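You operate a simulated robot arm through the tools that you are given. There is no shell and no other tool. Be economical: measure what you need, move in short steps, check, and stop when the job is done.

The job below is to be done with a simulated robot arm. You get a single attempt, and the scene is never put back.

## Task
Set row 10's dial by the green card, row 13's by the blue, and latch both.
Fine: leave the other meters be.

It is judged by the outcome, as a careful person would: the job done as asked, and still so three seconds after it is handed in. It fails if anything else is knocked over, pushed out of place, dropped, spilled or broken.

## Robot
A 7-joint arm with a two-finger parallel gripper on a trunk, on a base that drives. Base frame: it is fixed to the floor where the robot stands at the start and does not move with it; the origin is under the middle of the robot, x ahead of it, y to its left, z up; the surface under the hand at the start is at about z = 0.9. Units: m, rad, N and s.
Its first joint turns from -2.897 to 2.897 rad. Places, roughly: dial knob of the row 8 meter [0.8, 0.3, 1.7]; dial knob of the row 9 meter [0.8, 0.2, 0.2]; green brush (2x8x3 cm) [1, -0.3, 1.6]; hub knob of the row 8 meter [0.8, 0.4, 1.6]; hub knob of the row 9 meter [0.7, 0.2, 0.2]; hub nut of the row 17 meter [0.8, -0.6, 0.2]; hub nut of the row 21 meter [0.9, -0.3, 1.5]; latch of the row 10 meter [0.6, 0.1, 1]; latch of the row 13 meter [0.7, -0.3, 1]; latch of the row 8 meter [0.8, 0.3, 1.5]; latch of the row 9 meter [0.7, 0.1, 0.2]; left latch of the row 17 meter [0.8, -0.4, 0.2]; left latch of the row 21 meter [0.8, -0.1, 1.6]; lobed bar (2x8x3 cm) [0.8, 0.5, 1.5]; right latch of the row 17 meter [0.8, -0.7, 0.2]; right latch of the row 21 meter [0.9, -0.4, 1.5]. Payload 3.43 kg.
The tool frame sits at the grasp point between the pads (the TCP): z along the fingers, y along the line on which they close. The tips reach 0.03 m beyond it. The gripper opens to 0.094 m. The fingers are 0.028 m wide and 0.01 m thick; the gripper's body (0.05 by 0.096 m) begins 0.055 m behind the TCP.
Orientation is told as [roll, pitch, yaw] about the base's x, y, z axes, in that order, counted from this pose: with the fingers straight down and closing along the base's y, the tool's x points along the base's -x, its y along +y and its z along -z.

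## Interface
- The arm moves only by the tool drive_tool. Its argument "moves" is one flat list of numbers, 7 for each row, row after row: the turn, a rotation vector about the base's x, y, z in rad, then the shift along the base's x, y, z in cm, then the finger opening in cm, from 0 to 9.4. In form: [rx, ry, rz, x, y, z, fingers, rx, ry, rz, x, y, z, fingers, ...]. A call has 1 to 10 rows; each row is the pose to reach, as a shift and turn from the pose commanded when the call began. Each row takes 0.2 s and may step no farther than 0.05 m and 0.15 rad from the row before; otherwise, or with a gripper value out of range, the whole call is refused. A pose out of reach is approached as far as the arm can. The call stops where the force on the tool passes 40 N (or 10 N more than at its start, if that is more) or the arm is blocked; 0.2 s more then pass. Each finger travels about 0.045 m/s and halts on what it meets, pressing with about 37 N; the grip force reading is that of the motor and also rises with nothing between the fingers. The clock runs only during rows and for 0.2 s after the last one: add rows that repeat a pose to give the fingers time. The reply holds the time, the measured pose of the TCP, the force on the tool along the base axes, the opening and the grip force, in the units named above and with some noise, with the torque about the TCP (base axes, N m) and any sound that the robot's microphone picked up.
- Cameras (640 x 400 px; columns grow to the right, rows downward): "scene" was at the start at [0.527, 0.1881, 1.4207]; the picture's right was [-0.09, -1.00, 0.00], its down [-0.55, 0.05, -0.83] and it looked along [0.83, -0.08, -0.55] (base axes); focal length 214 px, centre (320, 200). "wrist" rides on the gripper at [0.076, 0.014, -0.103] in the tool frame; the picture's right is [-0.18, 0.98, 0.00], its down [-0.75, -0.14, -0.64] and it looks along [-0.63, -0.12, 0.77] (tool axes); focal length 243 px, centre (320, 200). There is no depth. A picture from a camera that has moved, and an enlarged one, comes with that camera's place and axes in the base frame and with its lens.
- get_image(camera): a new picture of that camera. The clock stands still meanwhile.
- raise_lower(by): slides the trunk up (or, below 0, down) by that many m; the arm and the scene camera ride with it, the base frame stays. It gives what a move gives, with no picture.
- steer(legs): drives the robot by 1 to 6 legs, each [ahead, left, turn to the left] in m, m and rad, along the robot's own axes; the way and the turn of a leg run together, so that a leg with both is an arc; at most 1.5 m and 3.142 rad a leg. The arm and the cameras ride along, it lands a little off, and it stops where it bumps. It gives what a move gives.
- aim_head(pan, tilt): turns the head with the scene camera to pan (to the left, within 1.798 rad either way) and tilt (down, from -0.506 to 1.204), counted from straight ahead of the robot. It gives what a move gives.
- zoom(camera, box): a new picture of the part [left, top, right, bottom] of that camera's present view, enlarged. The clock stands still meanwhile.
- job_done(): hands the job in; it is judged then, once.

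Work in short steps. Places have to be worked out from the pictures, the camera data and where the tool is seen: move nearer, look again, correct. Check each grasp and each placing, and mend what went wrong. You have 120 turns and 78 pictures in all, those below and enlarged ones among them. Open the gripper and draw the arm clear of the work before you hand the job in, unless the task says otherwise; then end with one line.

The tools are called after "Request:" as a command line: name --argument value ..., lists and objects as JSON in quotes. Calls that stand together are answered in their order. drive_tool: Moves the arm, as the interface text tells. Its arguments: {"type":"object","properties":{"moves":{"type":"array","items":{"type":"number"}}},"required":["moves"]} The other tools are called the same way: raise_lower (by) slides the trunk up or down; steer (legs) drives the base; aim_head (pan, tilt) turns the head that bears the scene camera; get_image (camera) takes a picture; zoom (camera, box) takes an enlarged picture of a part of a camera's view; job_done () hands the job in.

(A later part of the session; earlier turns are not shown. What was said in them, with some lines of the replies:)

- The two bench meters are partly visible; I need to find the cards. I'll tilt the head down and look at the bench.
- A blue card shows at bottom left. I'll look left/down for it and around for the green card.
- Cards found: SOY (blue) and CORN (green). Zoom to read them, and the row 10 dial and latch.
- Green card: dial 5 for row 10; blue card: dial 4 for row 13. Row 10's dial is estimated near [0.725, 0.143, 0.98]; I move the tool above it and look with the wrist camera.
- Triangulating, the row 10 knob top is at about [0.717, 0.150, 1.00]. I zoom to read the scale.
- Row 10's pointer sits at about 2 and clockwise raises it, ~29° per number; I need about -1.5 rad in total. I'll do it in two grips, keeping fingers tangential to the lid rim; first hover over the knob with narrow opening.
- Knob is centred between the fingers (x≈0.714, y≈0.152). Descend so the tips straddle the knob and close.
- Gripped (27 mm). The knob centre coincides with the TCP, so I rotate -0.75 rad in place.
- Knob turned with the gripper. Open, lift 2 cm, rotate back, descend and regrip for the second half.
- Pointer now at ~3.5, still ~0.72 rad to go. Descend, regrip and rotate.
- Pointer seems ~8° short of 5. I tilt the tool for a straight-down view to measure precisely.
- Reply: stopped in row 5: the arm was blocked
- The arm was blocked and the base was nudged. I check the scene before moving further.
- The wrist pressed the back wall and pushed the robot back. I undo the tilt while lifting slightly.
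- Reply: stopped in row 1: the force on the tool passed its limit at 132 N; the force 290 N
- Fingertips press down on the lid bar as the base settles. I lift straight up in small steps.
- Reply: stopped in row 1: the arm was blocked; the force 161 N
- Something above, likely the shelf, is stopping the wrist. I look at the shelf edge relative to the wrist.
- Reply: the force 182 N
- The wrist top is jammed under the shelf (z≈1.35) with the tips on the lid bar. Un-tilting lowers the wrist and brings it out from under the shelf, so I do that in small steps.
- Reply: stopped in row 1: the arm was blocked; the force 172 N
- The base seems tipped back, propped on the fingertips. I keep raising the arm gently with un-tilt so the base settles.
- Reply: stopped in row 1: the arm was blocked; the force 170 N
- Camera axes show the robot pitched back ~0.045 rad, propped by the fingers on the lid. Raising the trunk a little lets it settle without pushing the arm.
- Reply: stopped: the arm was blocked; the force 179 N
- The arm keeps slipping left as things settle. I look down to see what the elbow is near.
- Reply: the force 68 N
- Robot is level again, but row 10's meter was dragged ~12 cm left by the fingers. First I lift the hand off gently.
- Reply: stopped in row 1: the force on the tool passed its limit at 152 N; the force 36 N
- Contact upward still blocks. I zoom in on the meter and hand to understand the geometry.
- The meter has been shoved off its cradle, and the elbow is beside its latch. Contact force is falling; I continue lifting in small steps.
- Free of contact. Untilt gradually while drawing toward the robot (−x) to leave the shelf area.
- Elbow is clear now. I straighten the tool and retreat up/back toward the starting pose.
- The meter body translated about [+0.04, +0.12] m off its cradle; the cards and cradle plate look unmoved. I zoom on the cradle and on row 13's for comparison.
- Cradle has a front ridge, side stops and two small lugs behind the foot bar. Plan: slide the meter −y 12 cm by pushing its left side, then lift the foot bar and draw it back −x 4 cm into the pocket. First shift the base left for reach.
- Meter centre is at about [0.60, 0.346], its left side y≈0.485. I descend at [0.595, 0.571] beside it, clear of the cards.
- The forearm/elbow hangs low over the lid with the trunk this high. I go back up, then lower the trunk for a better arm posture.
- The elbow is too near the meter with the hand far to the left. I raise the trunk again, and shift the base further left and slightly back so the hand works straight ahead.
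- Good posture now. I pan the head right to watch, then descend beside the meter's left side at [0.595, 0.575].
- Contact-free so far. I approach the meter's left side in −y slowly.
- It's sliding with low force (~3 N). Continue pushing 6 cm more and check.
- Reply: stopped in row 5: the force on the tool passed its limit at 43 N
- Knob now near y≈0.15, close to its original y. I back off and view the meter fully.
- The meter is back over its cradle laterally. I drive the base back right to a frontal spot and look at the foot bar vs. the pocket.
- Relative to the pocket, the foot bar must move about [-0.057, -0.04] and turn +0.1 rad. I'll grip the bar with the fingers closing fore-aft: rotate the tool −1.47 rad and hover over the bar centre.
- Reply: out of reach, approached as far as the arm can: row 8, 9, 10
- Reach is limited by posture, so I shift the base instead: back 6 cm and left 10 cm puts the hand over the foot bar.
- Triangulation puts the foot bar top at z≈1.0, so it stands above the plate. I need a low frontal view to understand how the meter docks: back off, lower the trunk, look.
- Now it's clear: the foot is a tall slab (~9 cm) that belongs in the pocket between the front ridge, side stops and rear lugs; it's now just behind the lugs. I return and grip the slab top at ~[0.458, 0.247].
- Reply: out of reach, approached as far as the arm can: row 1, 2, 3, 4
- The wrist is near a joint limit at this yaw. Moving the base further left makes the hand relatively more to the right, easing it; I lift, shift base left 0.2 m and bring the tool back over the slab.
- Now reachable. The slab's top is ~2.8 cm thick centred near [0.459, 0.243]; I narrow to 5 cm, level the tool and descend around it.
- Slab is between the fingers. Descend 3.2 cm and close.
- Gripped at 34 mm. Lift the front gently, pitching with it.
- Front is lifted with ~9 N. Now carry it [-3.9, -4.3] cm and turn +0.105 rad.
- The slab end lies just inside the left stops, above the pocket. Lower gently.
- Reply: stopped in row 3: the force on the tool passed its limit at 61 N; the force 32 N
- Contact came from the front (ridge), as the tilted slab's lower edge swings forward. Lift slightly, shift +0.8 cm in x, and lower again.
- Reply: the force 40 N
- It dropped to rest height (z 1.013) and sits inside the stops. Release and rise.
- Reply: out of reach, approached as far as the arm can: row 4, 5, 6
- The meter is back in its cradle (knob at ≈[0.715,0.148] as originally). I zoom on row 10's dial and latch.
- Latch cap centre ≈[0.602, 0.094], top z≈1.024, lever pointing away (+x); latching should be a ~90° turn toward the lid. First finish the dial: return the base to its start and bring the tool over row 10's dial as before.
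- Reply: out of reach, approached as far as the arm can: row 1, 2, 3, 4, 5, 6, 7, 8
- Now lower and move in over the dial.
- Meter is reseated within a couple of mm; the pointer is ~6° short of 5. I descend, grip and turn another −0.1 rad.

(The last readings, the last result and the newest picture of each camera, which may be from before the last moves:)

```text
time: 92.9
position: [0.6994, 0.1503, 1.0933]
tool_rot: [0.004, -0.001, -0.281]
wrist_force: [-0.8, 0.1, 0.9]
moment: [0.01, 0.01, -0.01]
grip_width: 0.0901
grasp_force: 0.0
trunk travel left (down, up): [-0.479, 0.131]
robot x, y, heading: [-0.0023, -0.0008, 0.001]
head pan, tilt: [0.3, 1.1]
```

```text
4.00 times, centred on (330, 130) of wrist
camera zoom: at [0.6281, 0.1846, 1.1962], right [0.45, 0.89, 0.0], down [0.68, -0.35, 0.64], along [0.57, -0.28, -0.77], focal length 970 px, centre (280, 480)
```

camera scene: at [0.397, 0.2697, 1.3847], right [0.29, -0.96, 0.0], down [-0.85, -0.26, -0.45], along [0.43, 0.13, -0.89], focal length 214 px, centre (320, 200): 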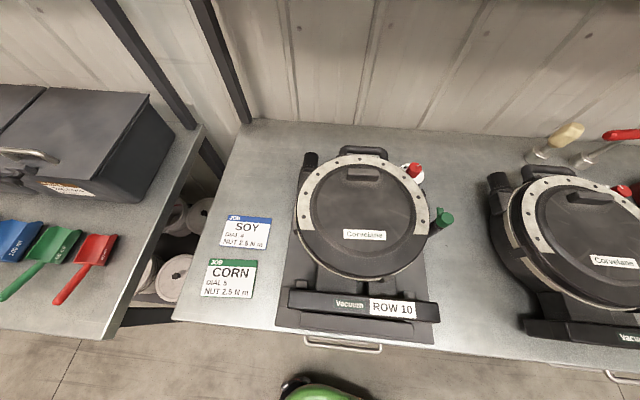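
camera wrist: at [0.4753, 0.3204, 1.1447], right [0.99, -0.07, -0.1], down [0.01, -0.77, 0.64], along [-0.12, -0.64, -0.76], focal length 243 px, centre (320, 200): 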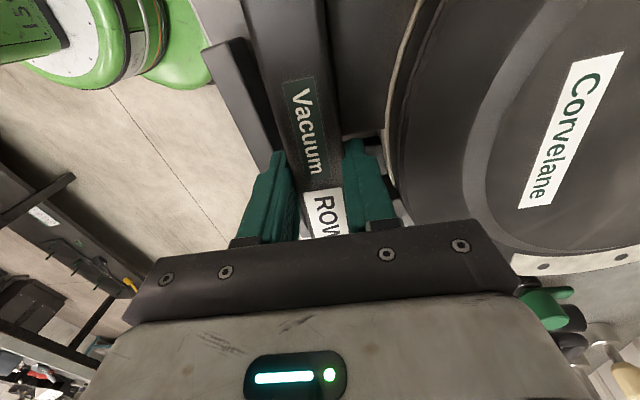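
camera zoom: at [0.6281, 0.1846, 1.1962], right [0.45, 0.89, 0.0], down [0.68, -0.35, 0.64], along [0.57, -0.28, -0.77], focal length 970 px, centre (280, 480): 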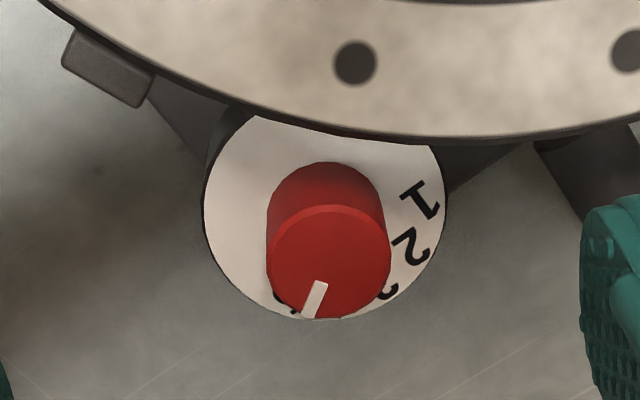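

Pointer now reads 5 within a degree or two. Next the latch: hover over its cap at [0.602, 0.094].

Request:
drive_tool --moves '[0, 0, 0.06, -3, -2, 1, 7, 0, 0, 0.12, -6.5, -4, 1, 7, 0, 0, 0.18, -9.7, -5.6, 0, 6.5, 0, 0, 0.18, -9.7, -5.6, -1.5, 6.5, 0, 0, 0.18, -9.7, -5.6, -1.5, 6.5]'

Request:
get_image --camera "wrist"

```text
time: 93.7
position: [0.6116, 0.1398, 1.0707]
tool_rot: [0.088, 0.184, -0.1]
wrist_force: [-3.6, -5.8, 35.3]
moment: [-1.64, 0.11, -0.08]
grip_width: 0.0671
grasp_force: 2.0
out of reach, approached as far as the arm can: row 2, 3
trunk travel left (down, up): [-0.479, 0.131]
robot x, y, heading: [-0.0032, -0.0016, 0.002]
head pan, tilt: [0.3, 1.1]
stopped in row 3: the force on the tool passed its limit at 166 N (the readings are from after the stop); the commanded pose is now the measured one
```

```text
12 pictures are left
camera wrist: at [0.5553, 0.1506, 1.1859], right [0.29, 0.95, 0.05], down [0.83, -0.28, 0.48], along [0.47, -0.1, -0.88], focal length 243 px, centre (320, 200)
```

wrist: 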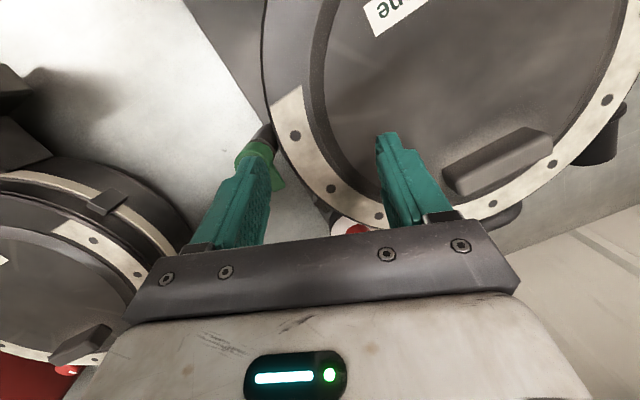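

The arm hit a posture limit, pitched, and a fingertip touched the latch. I lift straight up.

Request:
drive_tool --moves '[0, 0, 0, 0, 0, 1, 6.7, 0, 0, 0, 0, 0, 3, 6.7, 0, 0, 0, -1, 0, 6, 6.7, 0, 0, 0, -2, 0, 9, 6.7, 0, 0, 0, -2, 0, 13, 6.7]'

Request:
get_image --camera "scene"

```text
time: 94.9
position: [0.5915, 0.1405, 1.1984]
tool_rot: [0.084, 0.189, -0.101]
wrist_force: [-0.6, -0.8, -0.6]
moment: [0.01, 0.0, -0.01]
grip_width: 0.0671
grasp_force: 0.1
trunk travel left (down, up): [-0.479, 0.131]
robot x, y, heading: [-0.0045, -0.0016, -0.001]
head pan, tilt: [0.3, 1.1]
```

```text
11 pictures are left
camera scene: at [0.4975, 0.2154, 1.3845], right [0.3, -0.95, 0.0], down [-0.85, -0.26, -0.45], along [0.43, 0.13, -0.89], focal length 214 px, centre (320, 200)
```

scene: 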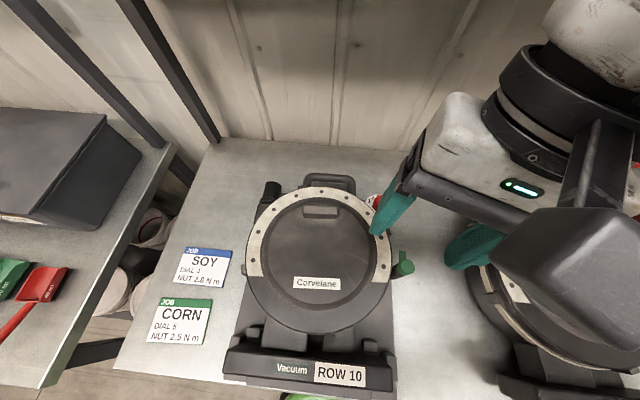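

The meter is still exactly in its original place (matches the first picture). I back the base 15 cm for a better posture, level the tool, and return over the latch.

Request:
steer --legs '[[-0.15, 0.04, 0]]'

Request:
drive_tool --moves '[-0.03, -0.07, 0, 4, -1.5, 0, 6.5, -0.06, -0.14, 0, 8, -3, 0, 6.5, -0.084, -0.189, 0, 12, -5, 0, 6.5, -0.084, -0.189, 0, 16, -8, 0, 6.5, -0.084, -0.189, 0, 16.1, -8.5, -4, 6.5, -0.084, -0.189, 0, 16.1, -8.5, -8, 6.5, -0.084, -0.189, 0, 16.1, -8.5, -11, 6.5, -0.084, -0.189, 0, 16.1, -8.5, -11, 6.5]'

Request:
get_image --camera "wrist"

```text
time: 96.3
position: [0.441, 0.1785, 1.1983]
tool_rot: [0.085, 0.19, -0.103]
wrist_force: [-0.4, -0.9, -0.5]
moment: [-0.02, -0.01, -0.04]
grip_width: 0.0669
grasp_force: 0.0
trunk travel left (down, up): [-0.479, 0.131]
robot x, y, heading: [-0.1514, 0.0359, 0.002]
head pan, tilt: [0.3, 1.1]
```

```text
time: 98.1
position: [0.6011, 0.0935, 1.089]
tool_rot: [0.021, -0.008, -0.109]
wrist_force: [0.1, 1.4, 0.7]
moment: [0.02, -0.04, 0.01]
grip_width: 0.0651
grasp_force: 0.1
trunk travel left (down, up): [-0.479, 0.131]
robot x, y, heading: [-0.1535, 0.0397, 0.0]
head pan, tilt: [0.3, 1.1]
```

```text
10 pictures are left
camera wrist: at [0.5249, 0.1147, 1.1905], right [0.29, 0.96, 0.02], down [0.73, -0.24, 0.65], along [0.62, -0.17, -0.76], focal length 243 px, centre (320, 200)
```

wrist: 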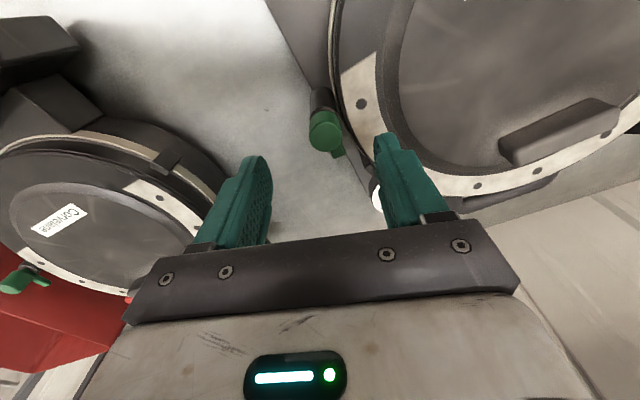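

Latch cap centre ≈[0.6045, 0.100]. Descend so the tips overlap the cap but stay above the rim, and close.

Request:
drive_tool --moves '[0, 0, 0, 0.35, 0.65, -1, 4.6, 0, 0, 0, 0.35, 0.65, -2, 4.6, 0, 0, 0, 0.35, 0.65, -2, 4.6, 0, 0, 0, 0.35, 0.65, -3.5, 4.6, 0, 0, 0, 0.35, 0.65, -4.9, 4.6, 0, 0, 0, 0.35, 0.65, -4.9, 3, 0, 0, 0, 0.35, 0.65, -4.9, 1.5, 0, 0, 0, 0.35, 0.65, -4.9, 1.5]'

Request:
get_image --camera "wrist"

```text
time: 99.9
position: [0.605, 0.1001, 1.0401]
tool_rot: [0.021, -0.008, -0.109]
wrist_force: [-1.9, -7.0, 5.5]
moment: [-0.45, 0.01, 0.02]
grip_width: 0.0228
grasp_force: 36.6
trunk travel left (down, up): [-0.479, 0.131]
robot x, y, heading: [-0.1505, 0.039, -0.001]
head pan, tilt: [0.3, 1.1]
```

```text
9 pictures are left
camera wrist: at [0.529, 0.1212, 1.1419], right [0.29, 0.96, 0.02], down [0.73, -0.24, 0.65], along [0.62, -0.17, -0.76], focal length 243 px, centre (320, 200)
```

wrist: 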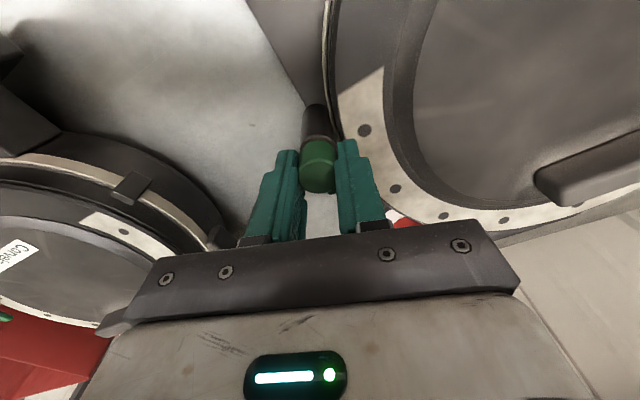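

Cap gripped (23 mm). Turn it +1.35 rad toward the lid, watching the torque.

Request:
drive_tool --moves '[0, 0, 0.15, 0, 0, 0, 1.5, 0, 0, 0.3, 0, 0, 0, 1.5, 0, 0, 0.45, 0, 0, 0, 1.5, 0, 0, 0.6, 0, 0, 0, 1.5, 0, 0, 0.75, 0, 0, 0, 1.5, 0, 0, 0.9, 0, 0, 0, 1.5, 0, 0, 1.05, 0, 0, 0, 1.5, 0, 0, 1.2, 0, 0, 0, 1.5, 0, 0, 1.35, 0, 0, 0, 1.5]'

```text
time: 101.9
position: [0.605, 0.1015, 1.0402]
tool_rot: [0.021, -0.01, 1.244]
wrist_force: [-5.2, 6.4, 9.3]
moment: [0.22, -0.67, -0.06]
grip_width: 0.023
grasp_force: 36.9
trunk travel left (down, up): [-0.479, 0.131]
robot x, y, heading: [-0.1534, 0.0419, -0.001]
head pan, tilt: [0.3, 1.1]
```

Request:
drive_tool --moves '[0, 0, 0.1, 0, 0, 0, 1.5, 0, 0, 0.2, 0, 0, 0, 1.5, 0, 0, 0.2, 0, 0, 0, 1.5]'

Request:
drive_tool --moves '[0, 0, 0, 0, 0, 0, 4.6, 0, 0, 0, 0, 0, 0, 4.6, 0, 0, 0, 0, 0, 4, 4.6, 0, 0, -0.15, 0, -3, 7, 4.6, 0, 0, -0.3, 0, -7, 9, 4.6, 0, 0, -0.45, 0, -11, 10, 4.6, 0, 0, -0.6, 0, -15, 10, 4.6, 0, 0, -0.75, 0, -19, 10, 4.6, 0, 0, -0.9, 0, -19, 10, 4.6]'

Request:
zoom --camera "scene" --box '[240, 90, 640, 340]'

```text
time: 102.7
position: [0.6048, 0.1001, 1.04]
tool_rot: [0.022, -0.007, 1.441]
wrist_force: [-7.3, 2.3, 9.0]
moment: [-0.44, -0.41, -0.24]
grip_width: 0.0228
grasp_force: 37.6
trunk travel left (down, up): [-0.479, 0.131]
robot x, y, heading: [-0.152, 0.0389, -0.006]
head pan, tilt: [0.3, 1.1]
```

```text
time: 104.7
position: [0.6047, -0.0899, 1.1389]
tool_rot: [0.023, -0.009, 0.539]
wrist_force: [0.1, 0.8, 0.1]
moment: [-0.02, -0.01, -0.04]
grip_width: 0.046
grasp_force: 0.0
trunk travel left (down, up): [-0.479, 0.131]
robot x, y, heading: [-0.1547, 0.0415, -0.0]
head pan, tilt: [0.3, 1.1]
```

```text
1.60 times, centred on (440, 215) of scene
camera zoom: at [0.3468, 0.2542, 1.3847], right [0.29, -0.96, 0.0], down [-0.85, -0.26, -0.45], along [0.43, 0.13, -0.89], focal length 343 px, centre (128, 176)
```

zoom: 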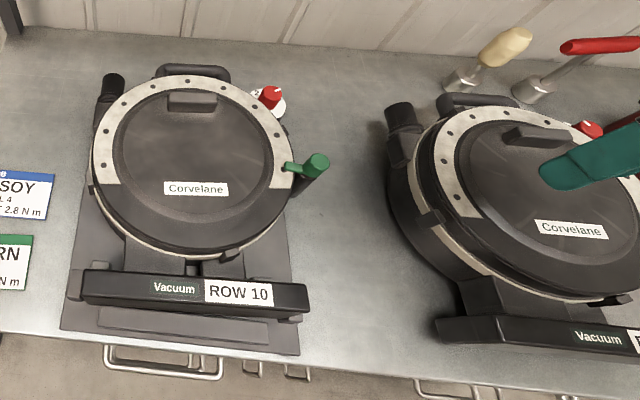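

Row 10's lever now points over the lid: latched. Now row 13: its dial is ≈[0.78, −0.27]. I drive right, rearrange the tool to the posture that worked, then go ahead.

Request:
steer --legs '[[0, -0.46, 0]]'

Request:
drive_tool --moves '[0, 0, -0.1, -1.5, 4, 0, 4, 0, 0, -0.2, -3, 8, 0, 4, 0, 0, -0.3, -4.5, 12, 0, 4, 0, 0, -0.4, -6, 16, 0, 4, 0, 0, -0.5, -7.5, 20, 0, 4, 0, 0, -0.6, -9, 24, 0, 4, 0, 0, -0.726, -10, 27, 0, 4, 0, 0, -0.726, -10, 27, 0, 4]'

Request:
steer --legs '[[0.2, 0, 0]]'

Request:
get_image --camera "wrist"

```text
time: 107.5
position: [0.6044, -0.5491, 1.1406]
tool_rot: [0.022, -0.008, 0.541]
wrist_force: [-0.2, 0.0, 0.8]
moment: [0.01, 0.0, 0.01]
grip_width: 0.046
grasp_force: 0.0
trunk travel left (down, up): [-0.479, 0.131]
robot x, y, heading: [-0.1529, -0.4178, -0.002]
head pan, tilt: [0.3, 1.1]
```

```text
time: 109.3
position: [0.5027, -0.2787, 1.1398]
tool_rot: [0.022, -0.008, -0.186]
wrist_force: [-0.7, 0.6, 0.3]
moment: [0.01, -0.03, -0.02]
grip_width: 0.0399
grasp_force: 0.1
trunk travel left (down, up): [-0.479, 0.131]
robot x, y, heading: [-0.1525, -0.4162, -0.002]
head pan, tilt: [0.3, 1.1]
```

```text
time: 110.8
position: [0.7039, -0.2811, 1.1391]
tool_rot: [0.023, -0.009, -0.186]
wrist_force: [0.7, -0.1, 0.1]
moment: [0.01, -0.03, 0.0]
grip_width: 0.0403
grasp_force: 0.0
trunk travel left (down, up): [-0.479, 0.131]
robot x, y, heading: [0.0438, -0.4188, 0.001]
head pan, tilt: [0.3, 1.1]
```

```text
7 pictures are left
camera wrist: at [0.6291, -0.2547, 1.2414], right [0.36, 0.93, 0.02], down [0.71, -0.29, 0.65], along [0.61, -0.22, -0.76], focal length 243 px, centre (320, 200)
```

wrist: 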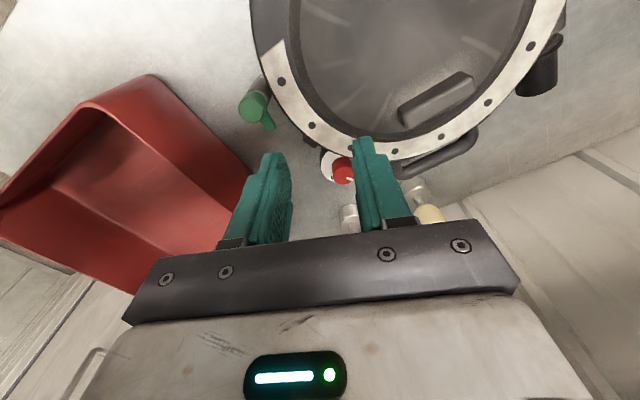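

Row 13 knob ≈[0.793, −0.2825], latch cap ≈[0.679, −0.332]. Move over the knob and read the dial.

Request:
drive_tool --moves '[-0.01, 0.01, 0, 1.5, 0, -3.5, 4, -0.02, 0.01, 0, 4.5, 0, -6, 4, -0.02, 0.01, 0, 8.9, -0.1, -7.5, 4, -0.02, 0.01, 0, 8.9, -0.1, -8.5, 4, -0.02, 0.01, 0, 8.9, -0.1, -8.5, 4]'

Request:
zoom --camera "wrist" --box '[240, 70, 400, 190]'

```text
time: 112.0
position: [0.7946, -0.2826, 1.0545]
tool_rot: [0.001, -0.001, -0.187]
wrist_force: [0.3, -0.3, -0.1]
moment: [0.0, 0.0, -0.01]
grip_width: 0.0399
grasp_force: 0.0
trunk travel left (down, up): [-0.479, 0.131]
robot x, y, heading: [0.0445, -0.4164, -0.008]
head pan, tilt: [0.3, 1.1]
```

```text
3.33 times, centred on (320, 130) of wrist
camera zoom: at [0.7206, -0.2539, 1.1562], right [0.36, 0.93, 0.0], down [0.71, -0.28, 0.64], along [0.6, -0.23, -0.77], focal length 809 px, centre (320, 433)
```

zoom: 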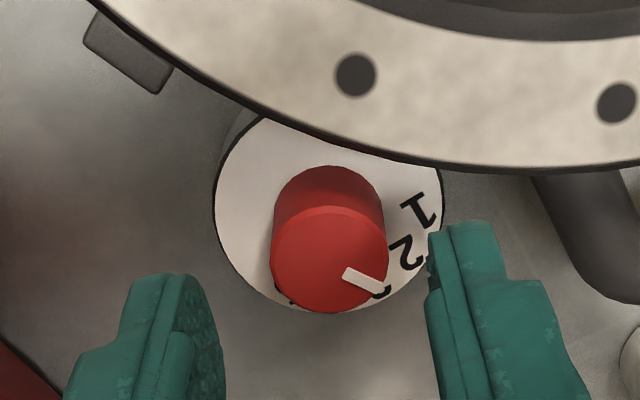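

Pointer is at 2; row 13's knob is ~1.3 cm lower (no cradle), centre ≈[0.803, −0.2835, 0.988]. Row 10 took ~90° for three steps, so I need −1.05 rad here. Grip and turn the first −0.7.

Request:
drive_tool --moves '[0, 0, 0, 0.85, -0.1, -2, 4, 0, 0, 0, 0.85, -0.1, -4.8, 4, 0, 0, 0, 0.85, -0.1, -4.8, 4, 0, 0, 0, 0.85, -0.1, -4.8, 2.2, 0, 0, 0, 0.85, -0.1, -4.8, 2.2, 0, 0, 0, 0.85, -0.1, -4.8, 2.2]'

Request:
drive_tool --moves '[0, 0, -0.12, 0, 0, 0, 2.2, 0, 0, -0.24, 0, 0, 0, 2.2, 0, 0, -0.36, 0, 0, 0, 2.2, 0, 0, -0.48, 0, 0, 0, 2.2, 0, 0, -0.6, 0, 0, 0, 2.2, 0, 0, -0.72, 0, 0, 0, 2.2, 0, 0, -0.72, 0, 0, 0, 2.2]'

```text
time: 113.5
position: [0.8014, -0.2831, 1.0057]
tool_rot: [-0.002, 0.001, -0.188]
wrist_force: [1.4, -1.8, -0.5]
moment: [-0.18, -0.08, 0.02]
grip_width: 0.0271
grasp_force: 36.5
trunk travel left (down, up): [-0.479, 0.131]
robot x, y, heading: [0.0455, -0.4225, -0.009]
head pan, tilt: [0.3, 1.1]
```

```text
time: 115.0
position: [0.8001, -0.2817, 1.0054]
tool_rot: [0.001, -0.002, -0.909]
wrist_force: [3.8, -1.9, 0.6]
moment: [0.3, 0.12, -0.01]
grip_width: 0.0273
grasp_force: 36.5
trunk travel left (down, up): [-0.479, 0.131]
robot x, y, heading: [0.0444, -0.4228, -0.007]
head pan, tilt: [0.3, 1.1]
```

Good grip and turn. Reopen, lift, rotate back 0.36, regrip and turn the remaining −0.33.

Request:
drive_tool --moves '[0, 0, 0, 0, 0, 0, 4, 0, 0, 0, 0, 0, 0, 4, 0, 0, 0, 0, 0, 2, 4, 0, 0, 0.15, 0, 0, 2, 4, 0, 0, 0.3, 0, 0, 2, 4, 0, 0, 0.4, 0, 0, 2, 4, 0, 0, 0.4, 0, 0, 0, 4, 0, 0, 0.4, 0, 0, 0, 4]'

Request:
drive_tool --moves '[0, 0, 0, 0, 0, 0, 2.2, 0, 0, 0, 0, 0, 0, 2.2, 0, 0, 0, 0, 0, 0, 2.2, 0, 0, -0.11, 0, 0, 0, 2.2, 0, 0, -0.22, 0, 0, 0, 2.2, 0, 0, -0.33, 0, 0, 0, 2.2, 0, 0, -0.33, 0, 0, 0, 2.2, 0, 0, -0.33, 0, 0, 0, 4, 0, 0, -0.33, 0, 0, 0, 4]'

Request:
drive_tool --moves '[0, 0, 0.1, 0, 0, 4, 4, 0, 0, 0.25, -2, 0, 7, 6, 0, 0, 0.4, -2.5, 0, 8.5, 8, 0, 0, 0.55, -2.5, 0, 8.5, 9, 0, 0, 0.55, -2.5, 0, 8.5, 9]'

Request:
zoom --camera "wrist" --box '[280, 80, 380, 180]'

```text
time: 116.8
position: [0.7998, -0.2829, 1.0064]
tool_rot: [-0.001, -0.001, -0.504]
wrist_force: [0.3, -1.1, -0.2]
moment: [0.01, 0.0, -0.01]
grip_width: 0.04
grasp_force: 0.1
trunk travel left (down, up): [-0.479, 0.131]
robot x, y, heading: [0.0449, -0.4207, -0.002]
head pan, tilt: [0.3, 1.1]
```

```text
time: 118.8
position: [0.8014, -0.2831, 1.0056]
tool_rot: [0.0, -0.003, -0.838]
wrist_force: [0.1, -0.3, -0.1]
moment: [0.01, 0.02, 0.01]
grip_width: 0.0396
grasp_force: 0.0
trunk travel left (down, up): [-0.479, 0.131]
robot x, y, heading: [0.0432, -0.418, -0.008]
head pan, tilt: [0.3, 1.1]
```

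```text
time: 120.0
position: [0.7768, -0.2845, 1.0907]
tool_rot: [-0.001, -0.002, -0.285]
wrist_force: [0.6, -0.5, -0.2]
moment: [0.01, 0.01, 0.02]
grip_width: 0.09
grasp_force: 0.0
trunk travel left (down, up): [-0.479, 0.131]
robot x, y, heading: [0.047, -0.4178, -0.002]
head pan, tilt: [0.3, 1.1]
```

```text
4.00 times, centred on (330, 130) of wrist
camera zoom: at [0.7059, -0.2477, 1.1937], right [0.45, 0.89, 0.0], down [0.68, -0.35, 0.64], along [0.57, -0.29, -0.77], focal length 970 px, centre (280, 480)
```

zoom: 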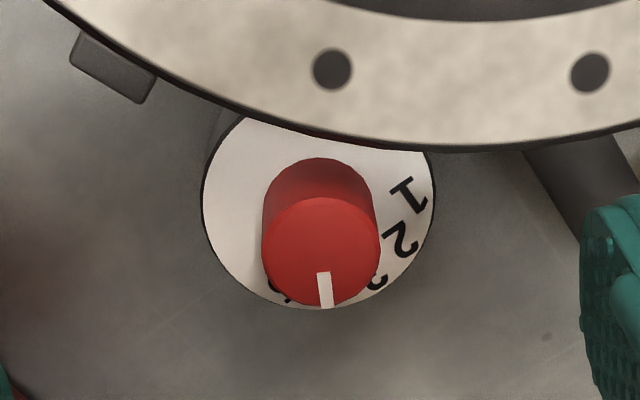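

Row 13's pointer reads 4. Now its latch: cap ≈[0.682, −0.337], top ≈1.01. Back the base up and hover over it.

Request:
steer --legs '[[-0.12, 0.02, 0]]'

Request:
drive_tool --moves '[0, 0, 0.06, 0.5, -2, 1, 6.5, 0, 0, 0.12, 1, -4.5, 1, 6.5, 0, 0, 0.175, 2.3, -7, 1, 6.5, 0, 0, 0.175, 2.3, -7, -1, 6.5, 0, 0, 0.175, 2.3, -7, -1, 6.5]'

Request:
get_image --camera "wrist"

```text
time: 121.3
position: [0.6568, -0.2629, 1.0907]
tool_rot: [0.002, -0.004, -0.288]
wrist_force: [-1.3, -0.3, -0.3]
moment: [0.0, 0.02, 0.02]
grip_width: 0.0899
grasp_force: 0.1
trunk travel left (down, up): [-0.479, 0.131]
robot x, y, heading: [-0.076, -0.397, -0.0]
head pan, tilt: [0.3, 1.1]
```

```text
time: 122.5
position: [0.6804, -0.3338, 1.0797]
tool_rot: [0.0, -0.004, -0.112]
wrist_force: [-0.1, -0.4, -0.1]
moment: [0.0, -0.02, 0.0]
grip_width: 0.0649
grasp_force: 0.1
trunk travel left (down, up): [-0.479, 0.131]
robot x, y, heading: [-0.0742, -0.3988, -0.001]
head pan, tilt: [0.3, 1.1]
```

```text
4 pictures are left
camera wrist: at [0.6042, -0.3103, 1.1829], right [0.29, 0.96, 0.0], down [0.73, -0.22, 0.64], along [0.62, -0.19, -0.77], focal length 243 px, centre (320, 200)
```

wrist: 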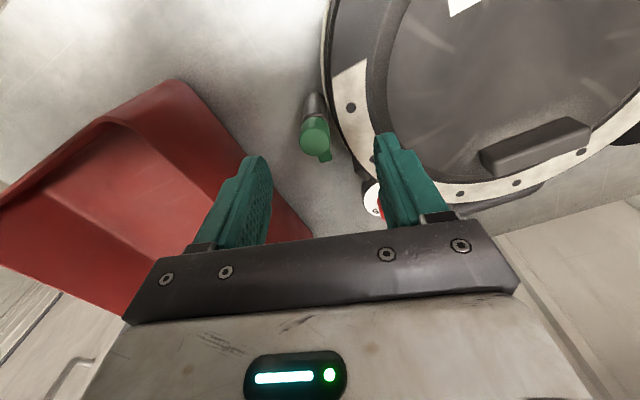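

Cap centre ≈[0.687, −0.340]. Descend and grip.

Request:
drive_tool --moves '[0, 0, 0, 0.65, -0.6, -1, 4.6, 0, 0, 0, 0.65, -0.6, -2, 4.6, 0, 0, 0, 0.65, -0.6, -2, 4.6, 0, 0, 0, 0.65, -0.6, -3.7, 4.6, 0, 0, 0, 0.65, -0.6, -5.2, 4.6, 0, 0, 0, 0.65, -0.6, -5.2, 3, 0, 0, 0, 0.65, -0.6, -5.2, 1.5, 0, 0, 0, 0.65, -0.6, -5.2, 1.5]'

```text
time: 124.3
position: [0.6857, -0.3389, 1.0289]
tool_rot: [0.002, -0.004, -0.112]
wrist_force: [1.9, 3.5, 0.3]
moment: [0.03, -0.31, 0.0]
grip_width: 0.0223
grasp_force: 37.2
trunk travel left (down, up): [-0.479, 0.131]
robot x, y, heading: [-0.072, -0.3951, -0.006]
head pan, tilt: [0.3, 1.1]
```

Cap gripped at 22 mm as with row 10. Turn +1.35, then +0.2.

Request:
drive_tool --moves '[0, 0, 0.15, 0, 0, 0, 1.5, 0, 0, 0.3, 0, 0, 0, 1.5, 0, 0, 0.45, 0, 0, 0, 1.5, 0, 0, 0.6, 0, 0, 0, 1.5, 0, 0, 0.75, 0, 0, 0, 1.5, 0, 0, 0.9, 0, 0, 0, 1.5, 0, 0, 1.05, 0, 0, 0, 1.5, 0, 0, 1.2, 0, 0, 0, 1.5, 0, 0, 1.35, 0, 0, 0, 1.5]'

Request:
drive_tool --moves '[0, 0, 0.1, 0, 0, 0, 1.5, 0, 0, 0.2, 0, 0, 0, 1.5, 0, 0, 0.2, 0, 0, 0, 1.5]'

Request:
drive_tool --moves '[0, 0, 0, 0, 0, 0, 4.6, 0, 0, 0, 0, 0, 0, 4.6, 0, 0, 0, 0, 0, 4, 4.6, 0, 0, -0.15, -3, 0, 7, 5, 0, 0, -0.3, -7, 0, 9, 6, 0, 0, -0.45, -11, 0, 11, 7, 0, 0, -0.6, -14, 0, 13, 8, 0, 0, -0.75, -14, 0, 15, 9]'

```text
time: 126.3
position: [0.6854, -0.3398, 1.0292]
tool_rot: [0.0, -0.001, 1.24]
wrist_force: [-1.4, 1.3, -0.5]
moment: [-0.56, 0.11, -0.02]
grip_width: 0.0221
grasp_force: 37.0
trunk travel left (down, up): [-0.479, 0.131]
robot x, y, heading: [-0.0755, -0.4011, -0.001]
head pan, tilt: [0.3, 1.1]
```

```text
time: 127.1
position: [0.6856, -0.3393, 1.0285]
tool_rot: [0.002, -0.004, 1.441]
wrist_force: [0.5, 1.4, 0.6]
moment: [-0.48, 0.0, 0.06]
grip_width: 0.0223
grasp_force: 36.8
trunk travel left (down, up): [-0.479, 0.131]
robot x, y, heading: [-0.0759, -0.398, -0.005]
head pan, tilt: [0.3, 1.1]
```

```text
time: 128.9
position: [0.5717, -0.3362, 1.1913]
tool_rot: [0.002, -0.001, 0.736]
wrist_force: [0.7, 0.2, -0.3]
moment: [0.0, -0.01, 0.03]
grip_width: 0.09
grasp_force: 0.1
out of reach, approached as far as the arm can: row 6, 7, 8
trunk travel left (down, up): [-0.479, 0.131]
robot x, y, heading: [-0.0766, -0.4, -0.004]
head pan, tilt: [0.3, 1.1]
```

Draw back and take an overview of both meters.

Request:
steer --legs '[[-0.15, 0.15, 0]]'

Request:
aim_head --pan 0.1 --tilt 0.85

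Request:
get_image --camera "scene"

```text
time: 130.5
position: [0.4232, -0.1895, 1.1911]
tool_rot: [0.001, -0.003, 0.737]
wrist_force: [0.0, -0.4, 0.2]
moment: [0.0, 0.01, 0.03]
grip_width: 0.0902
grasp_force: 0.1
trunk travel left (down, up): [-0.479, 0.131]
robot x, y, heading: [-0.2199, -0.2524, -0.003]
head pan, tilt: [0.3, 1.1]
```

```text
time: 131.3
position: [0.4237, -0.1878, 1.1904]
tool_rot: [0.002, -0.003, 0.735]
wrist_force: [-0.7, 0.8, 0.5]
moment: [0.0, 0.02, -0.03]
grip_width: 0.0901
grasp_force: 0.0
trunk travel left (down, up): [-0.479, 0.131]
robot x, y, heading: [-0.2241, -0.2488, -0.004]
head pan, tilt: [0.099, 0.85]
```

```text
3 pictures are left
camera scene: at [0.2941, -0.0492, 1.4023], right [0.09, -1.0, 0.0], down [-0.75, -0.07, -0.66], along [0.66, 0.06, -0.75], focal length 214 px, centre (320, 200)
```

scene: 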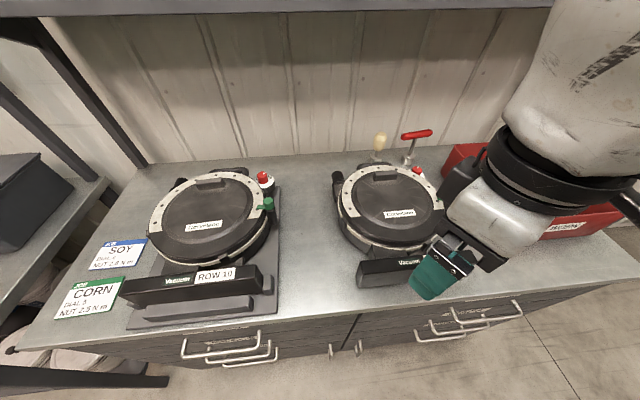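

Row 13's latch is hidden by the hand. I move the hand aside to the right and zoom.

Request:
drive_tool --moves '[0, 0, 0, 0, -4, 2, 9, 0, 0, 0, 0, -8, 4, 9, 0, 0, 0, 0, -12, 6, 9, 0, 0, 0, 0, -16, 6, 9, 0, 0, 0, 0, -20, 6, 9]'

Request:
zoom --camera "scene" --box '[110, 150, 480, 330]'

```text
time: 132.5
position: [0.4229, -0.3878, 1.2489]
tool_rot: [0.002, -0.003, 0.739]
wrist_force: [0.4, 0.8, 0.1]
moment: [0.0, -0.01, 0.0]
grip_width: 0.0898
grasp_force: 0.1
trunk travel left (down, up): [-0.479, 0.131]
robot x, y, heading: [-0.2239, -0.2537, -0.01]
head pan, tilt: [0.099, 0.85]
```

```text
1.73 times, centred on (295, 240) of scene
camera zoom: at [0.294, -0.0489, 1.4023], right [0.09, -1.0, 0.0], down [-0.75, -0.07, -0.66], along [0.66, 0.06, -0.75], focal length 371 px, centre (363, 131)
```

zoom: 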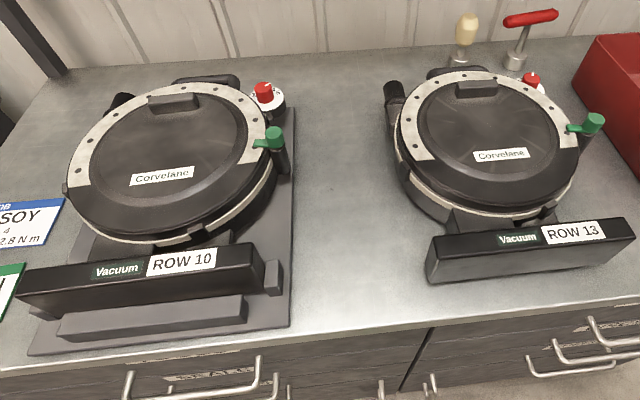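

Both levers lie over their lids, both meters stand in place, and the arm is clear and open. Handing in.

Request:
job_done

```text
The job is handed in.
```

Row 10's dial is at 5 (green card) and row 13's is at 4 (blue card), with both latches turned over their lids. Row 10's pointer may sit about 4° short of the 5, which I left. While I was working, the arm jammed and dragged row 10's meter about 12 cm off its cradle. I put it back, and it matches the first picture to within a few millimetres.
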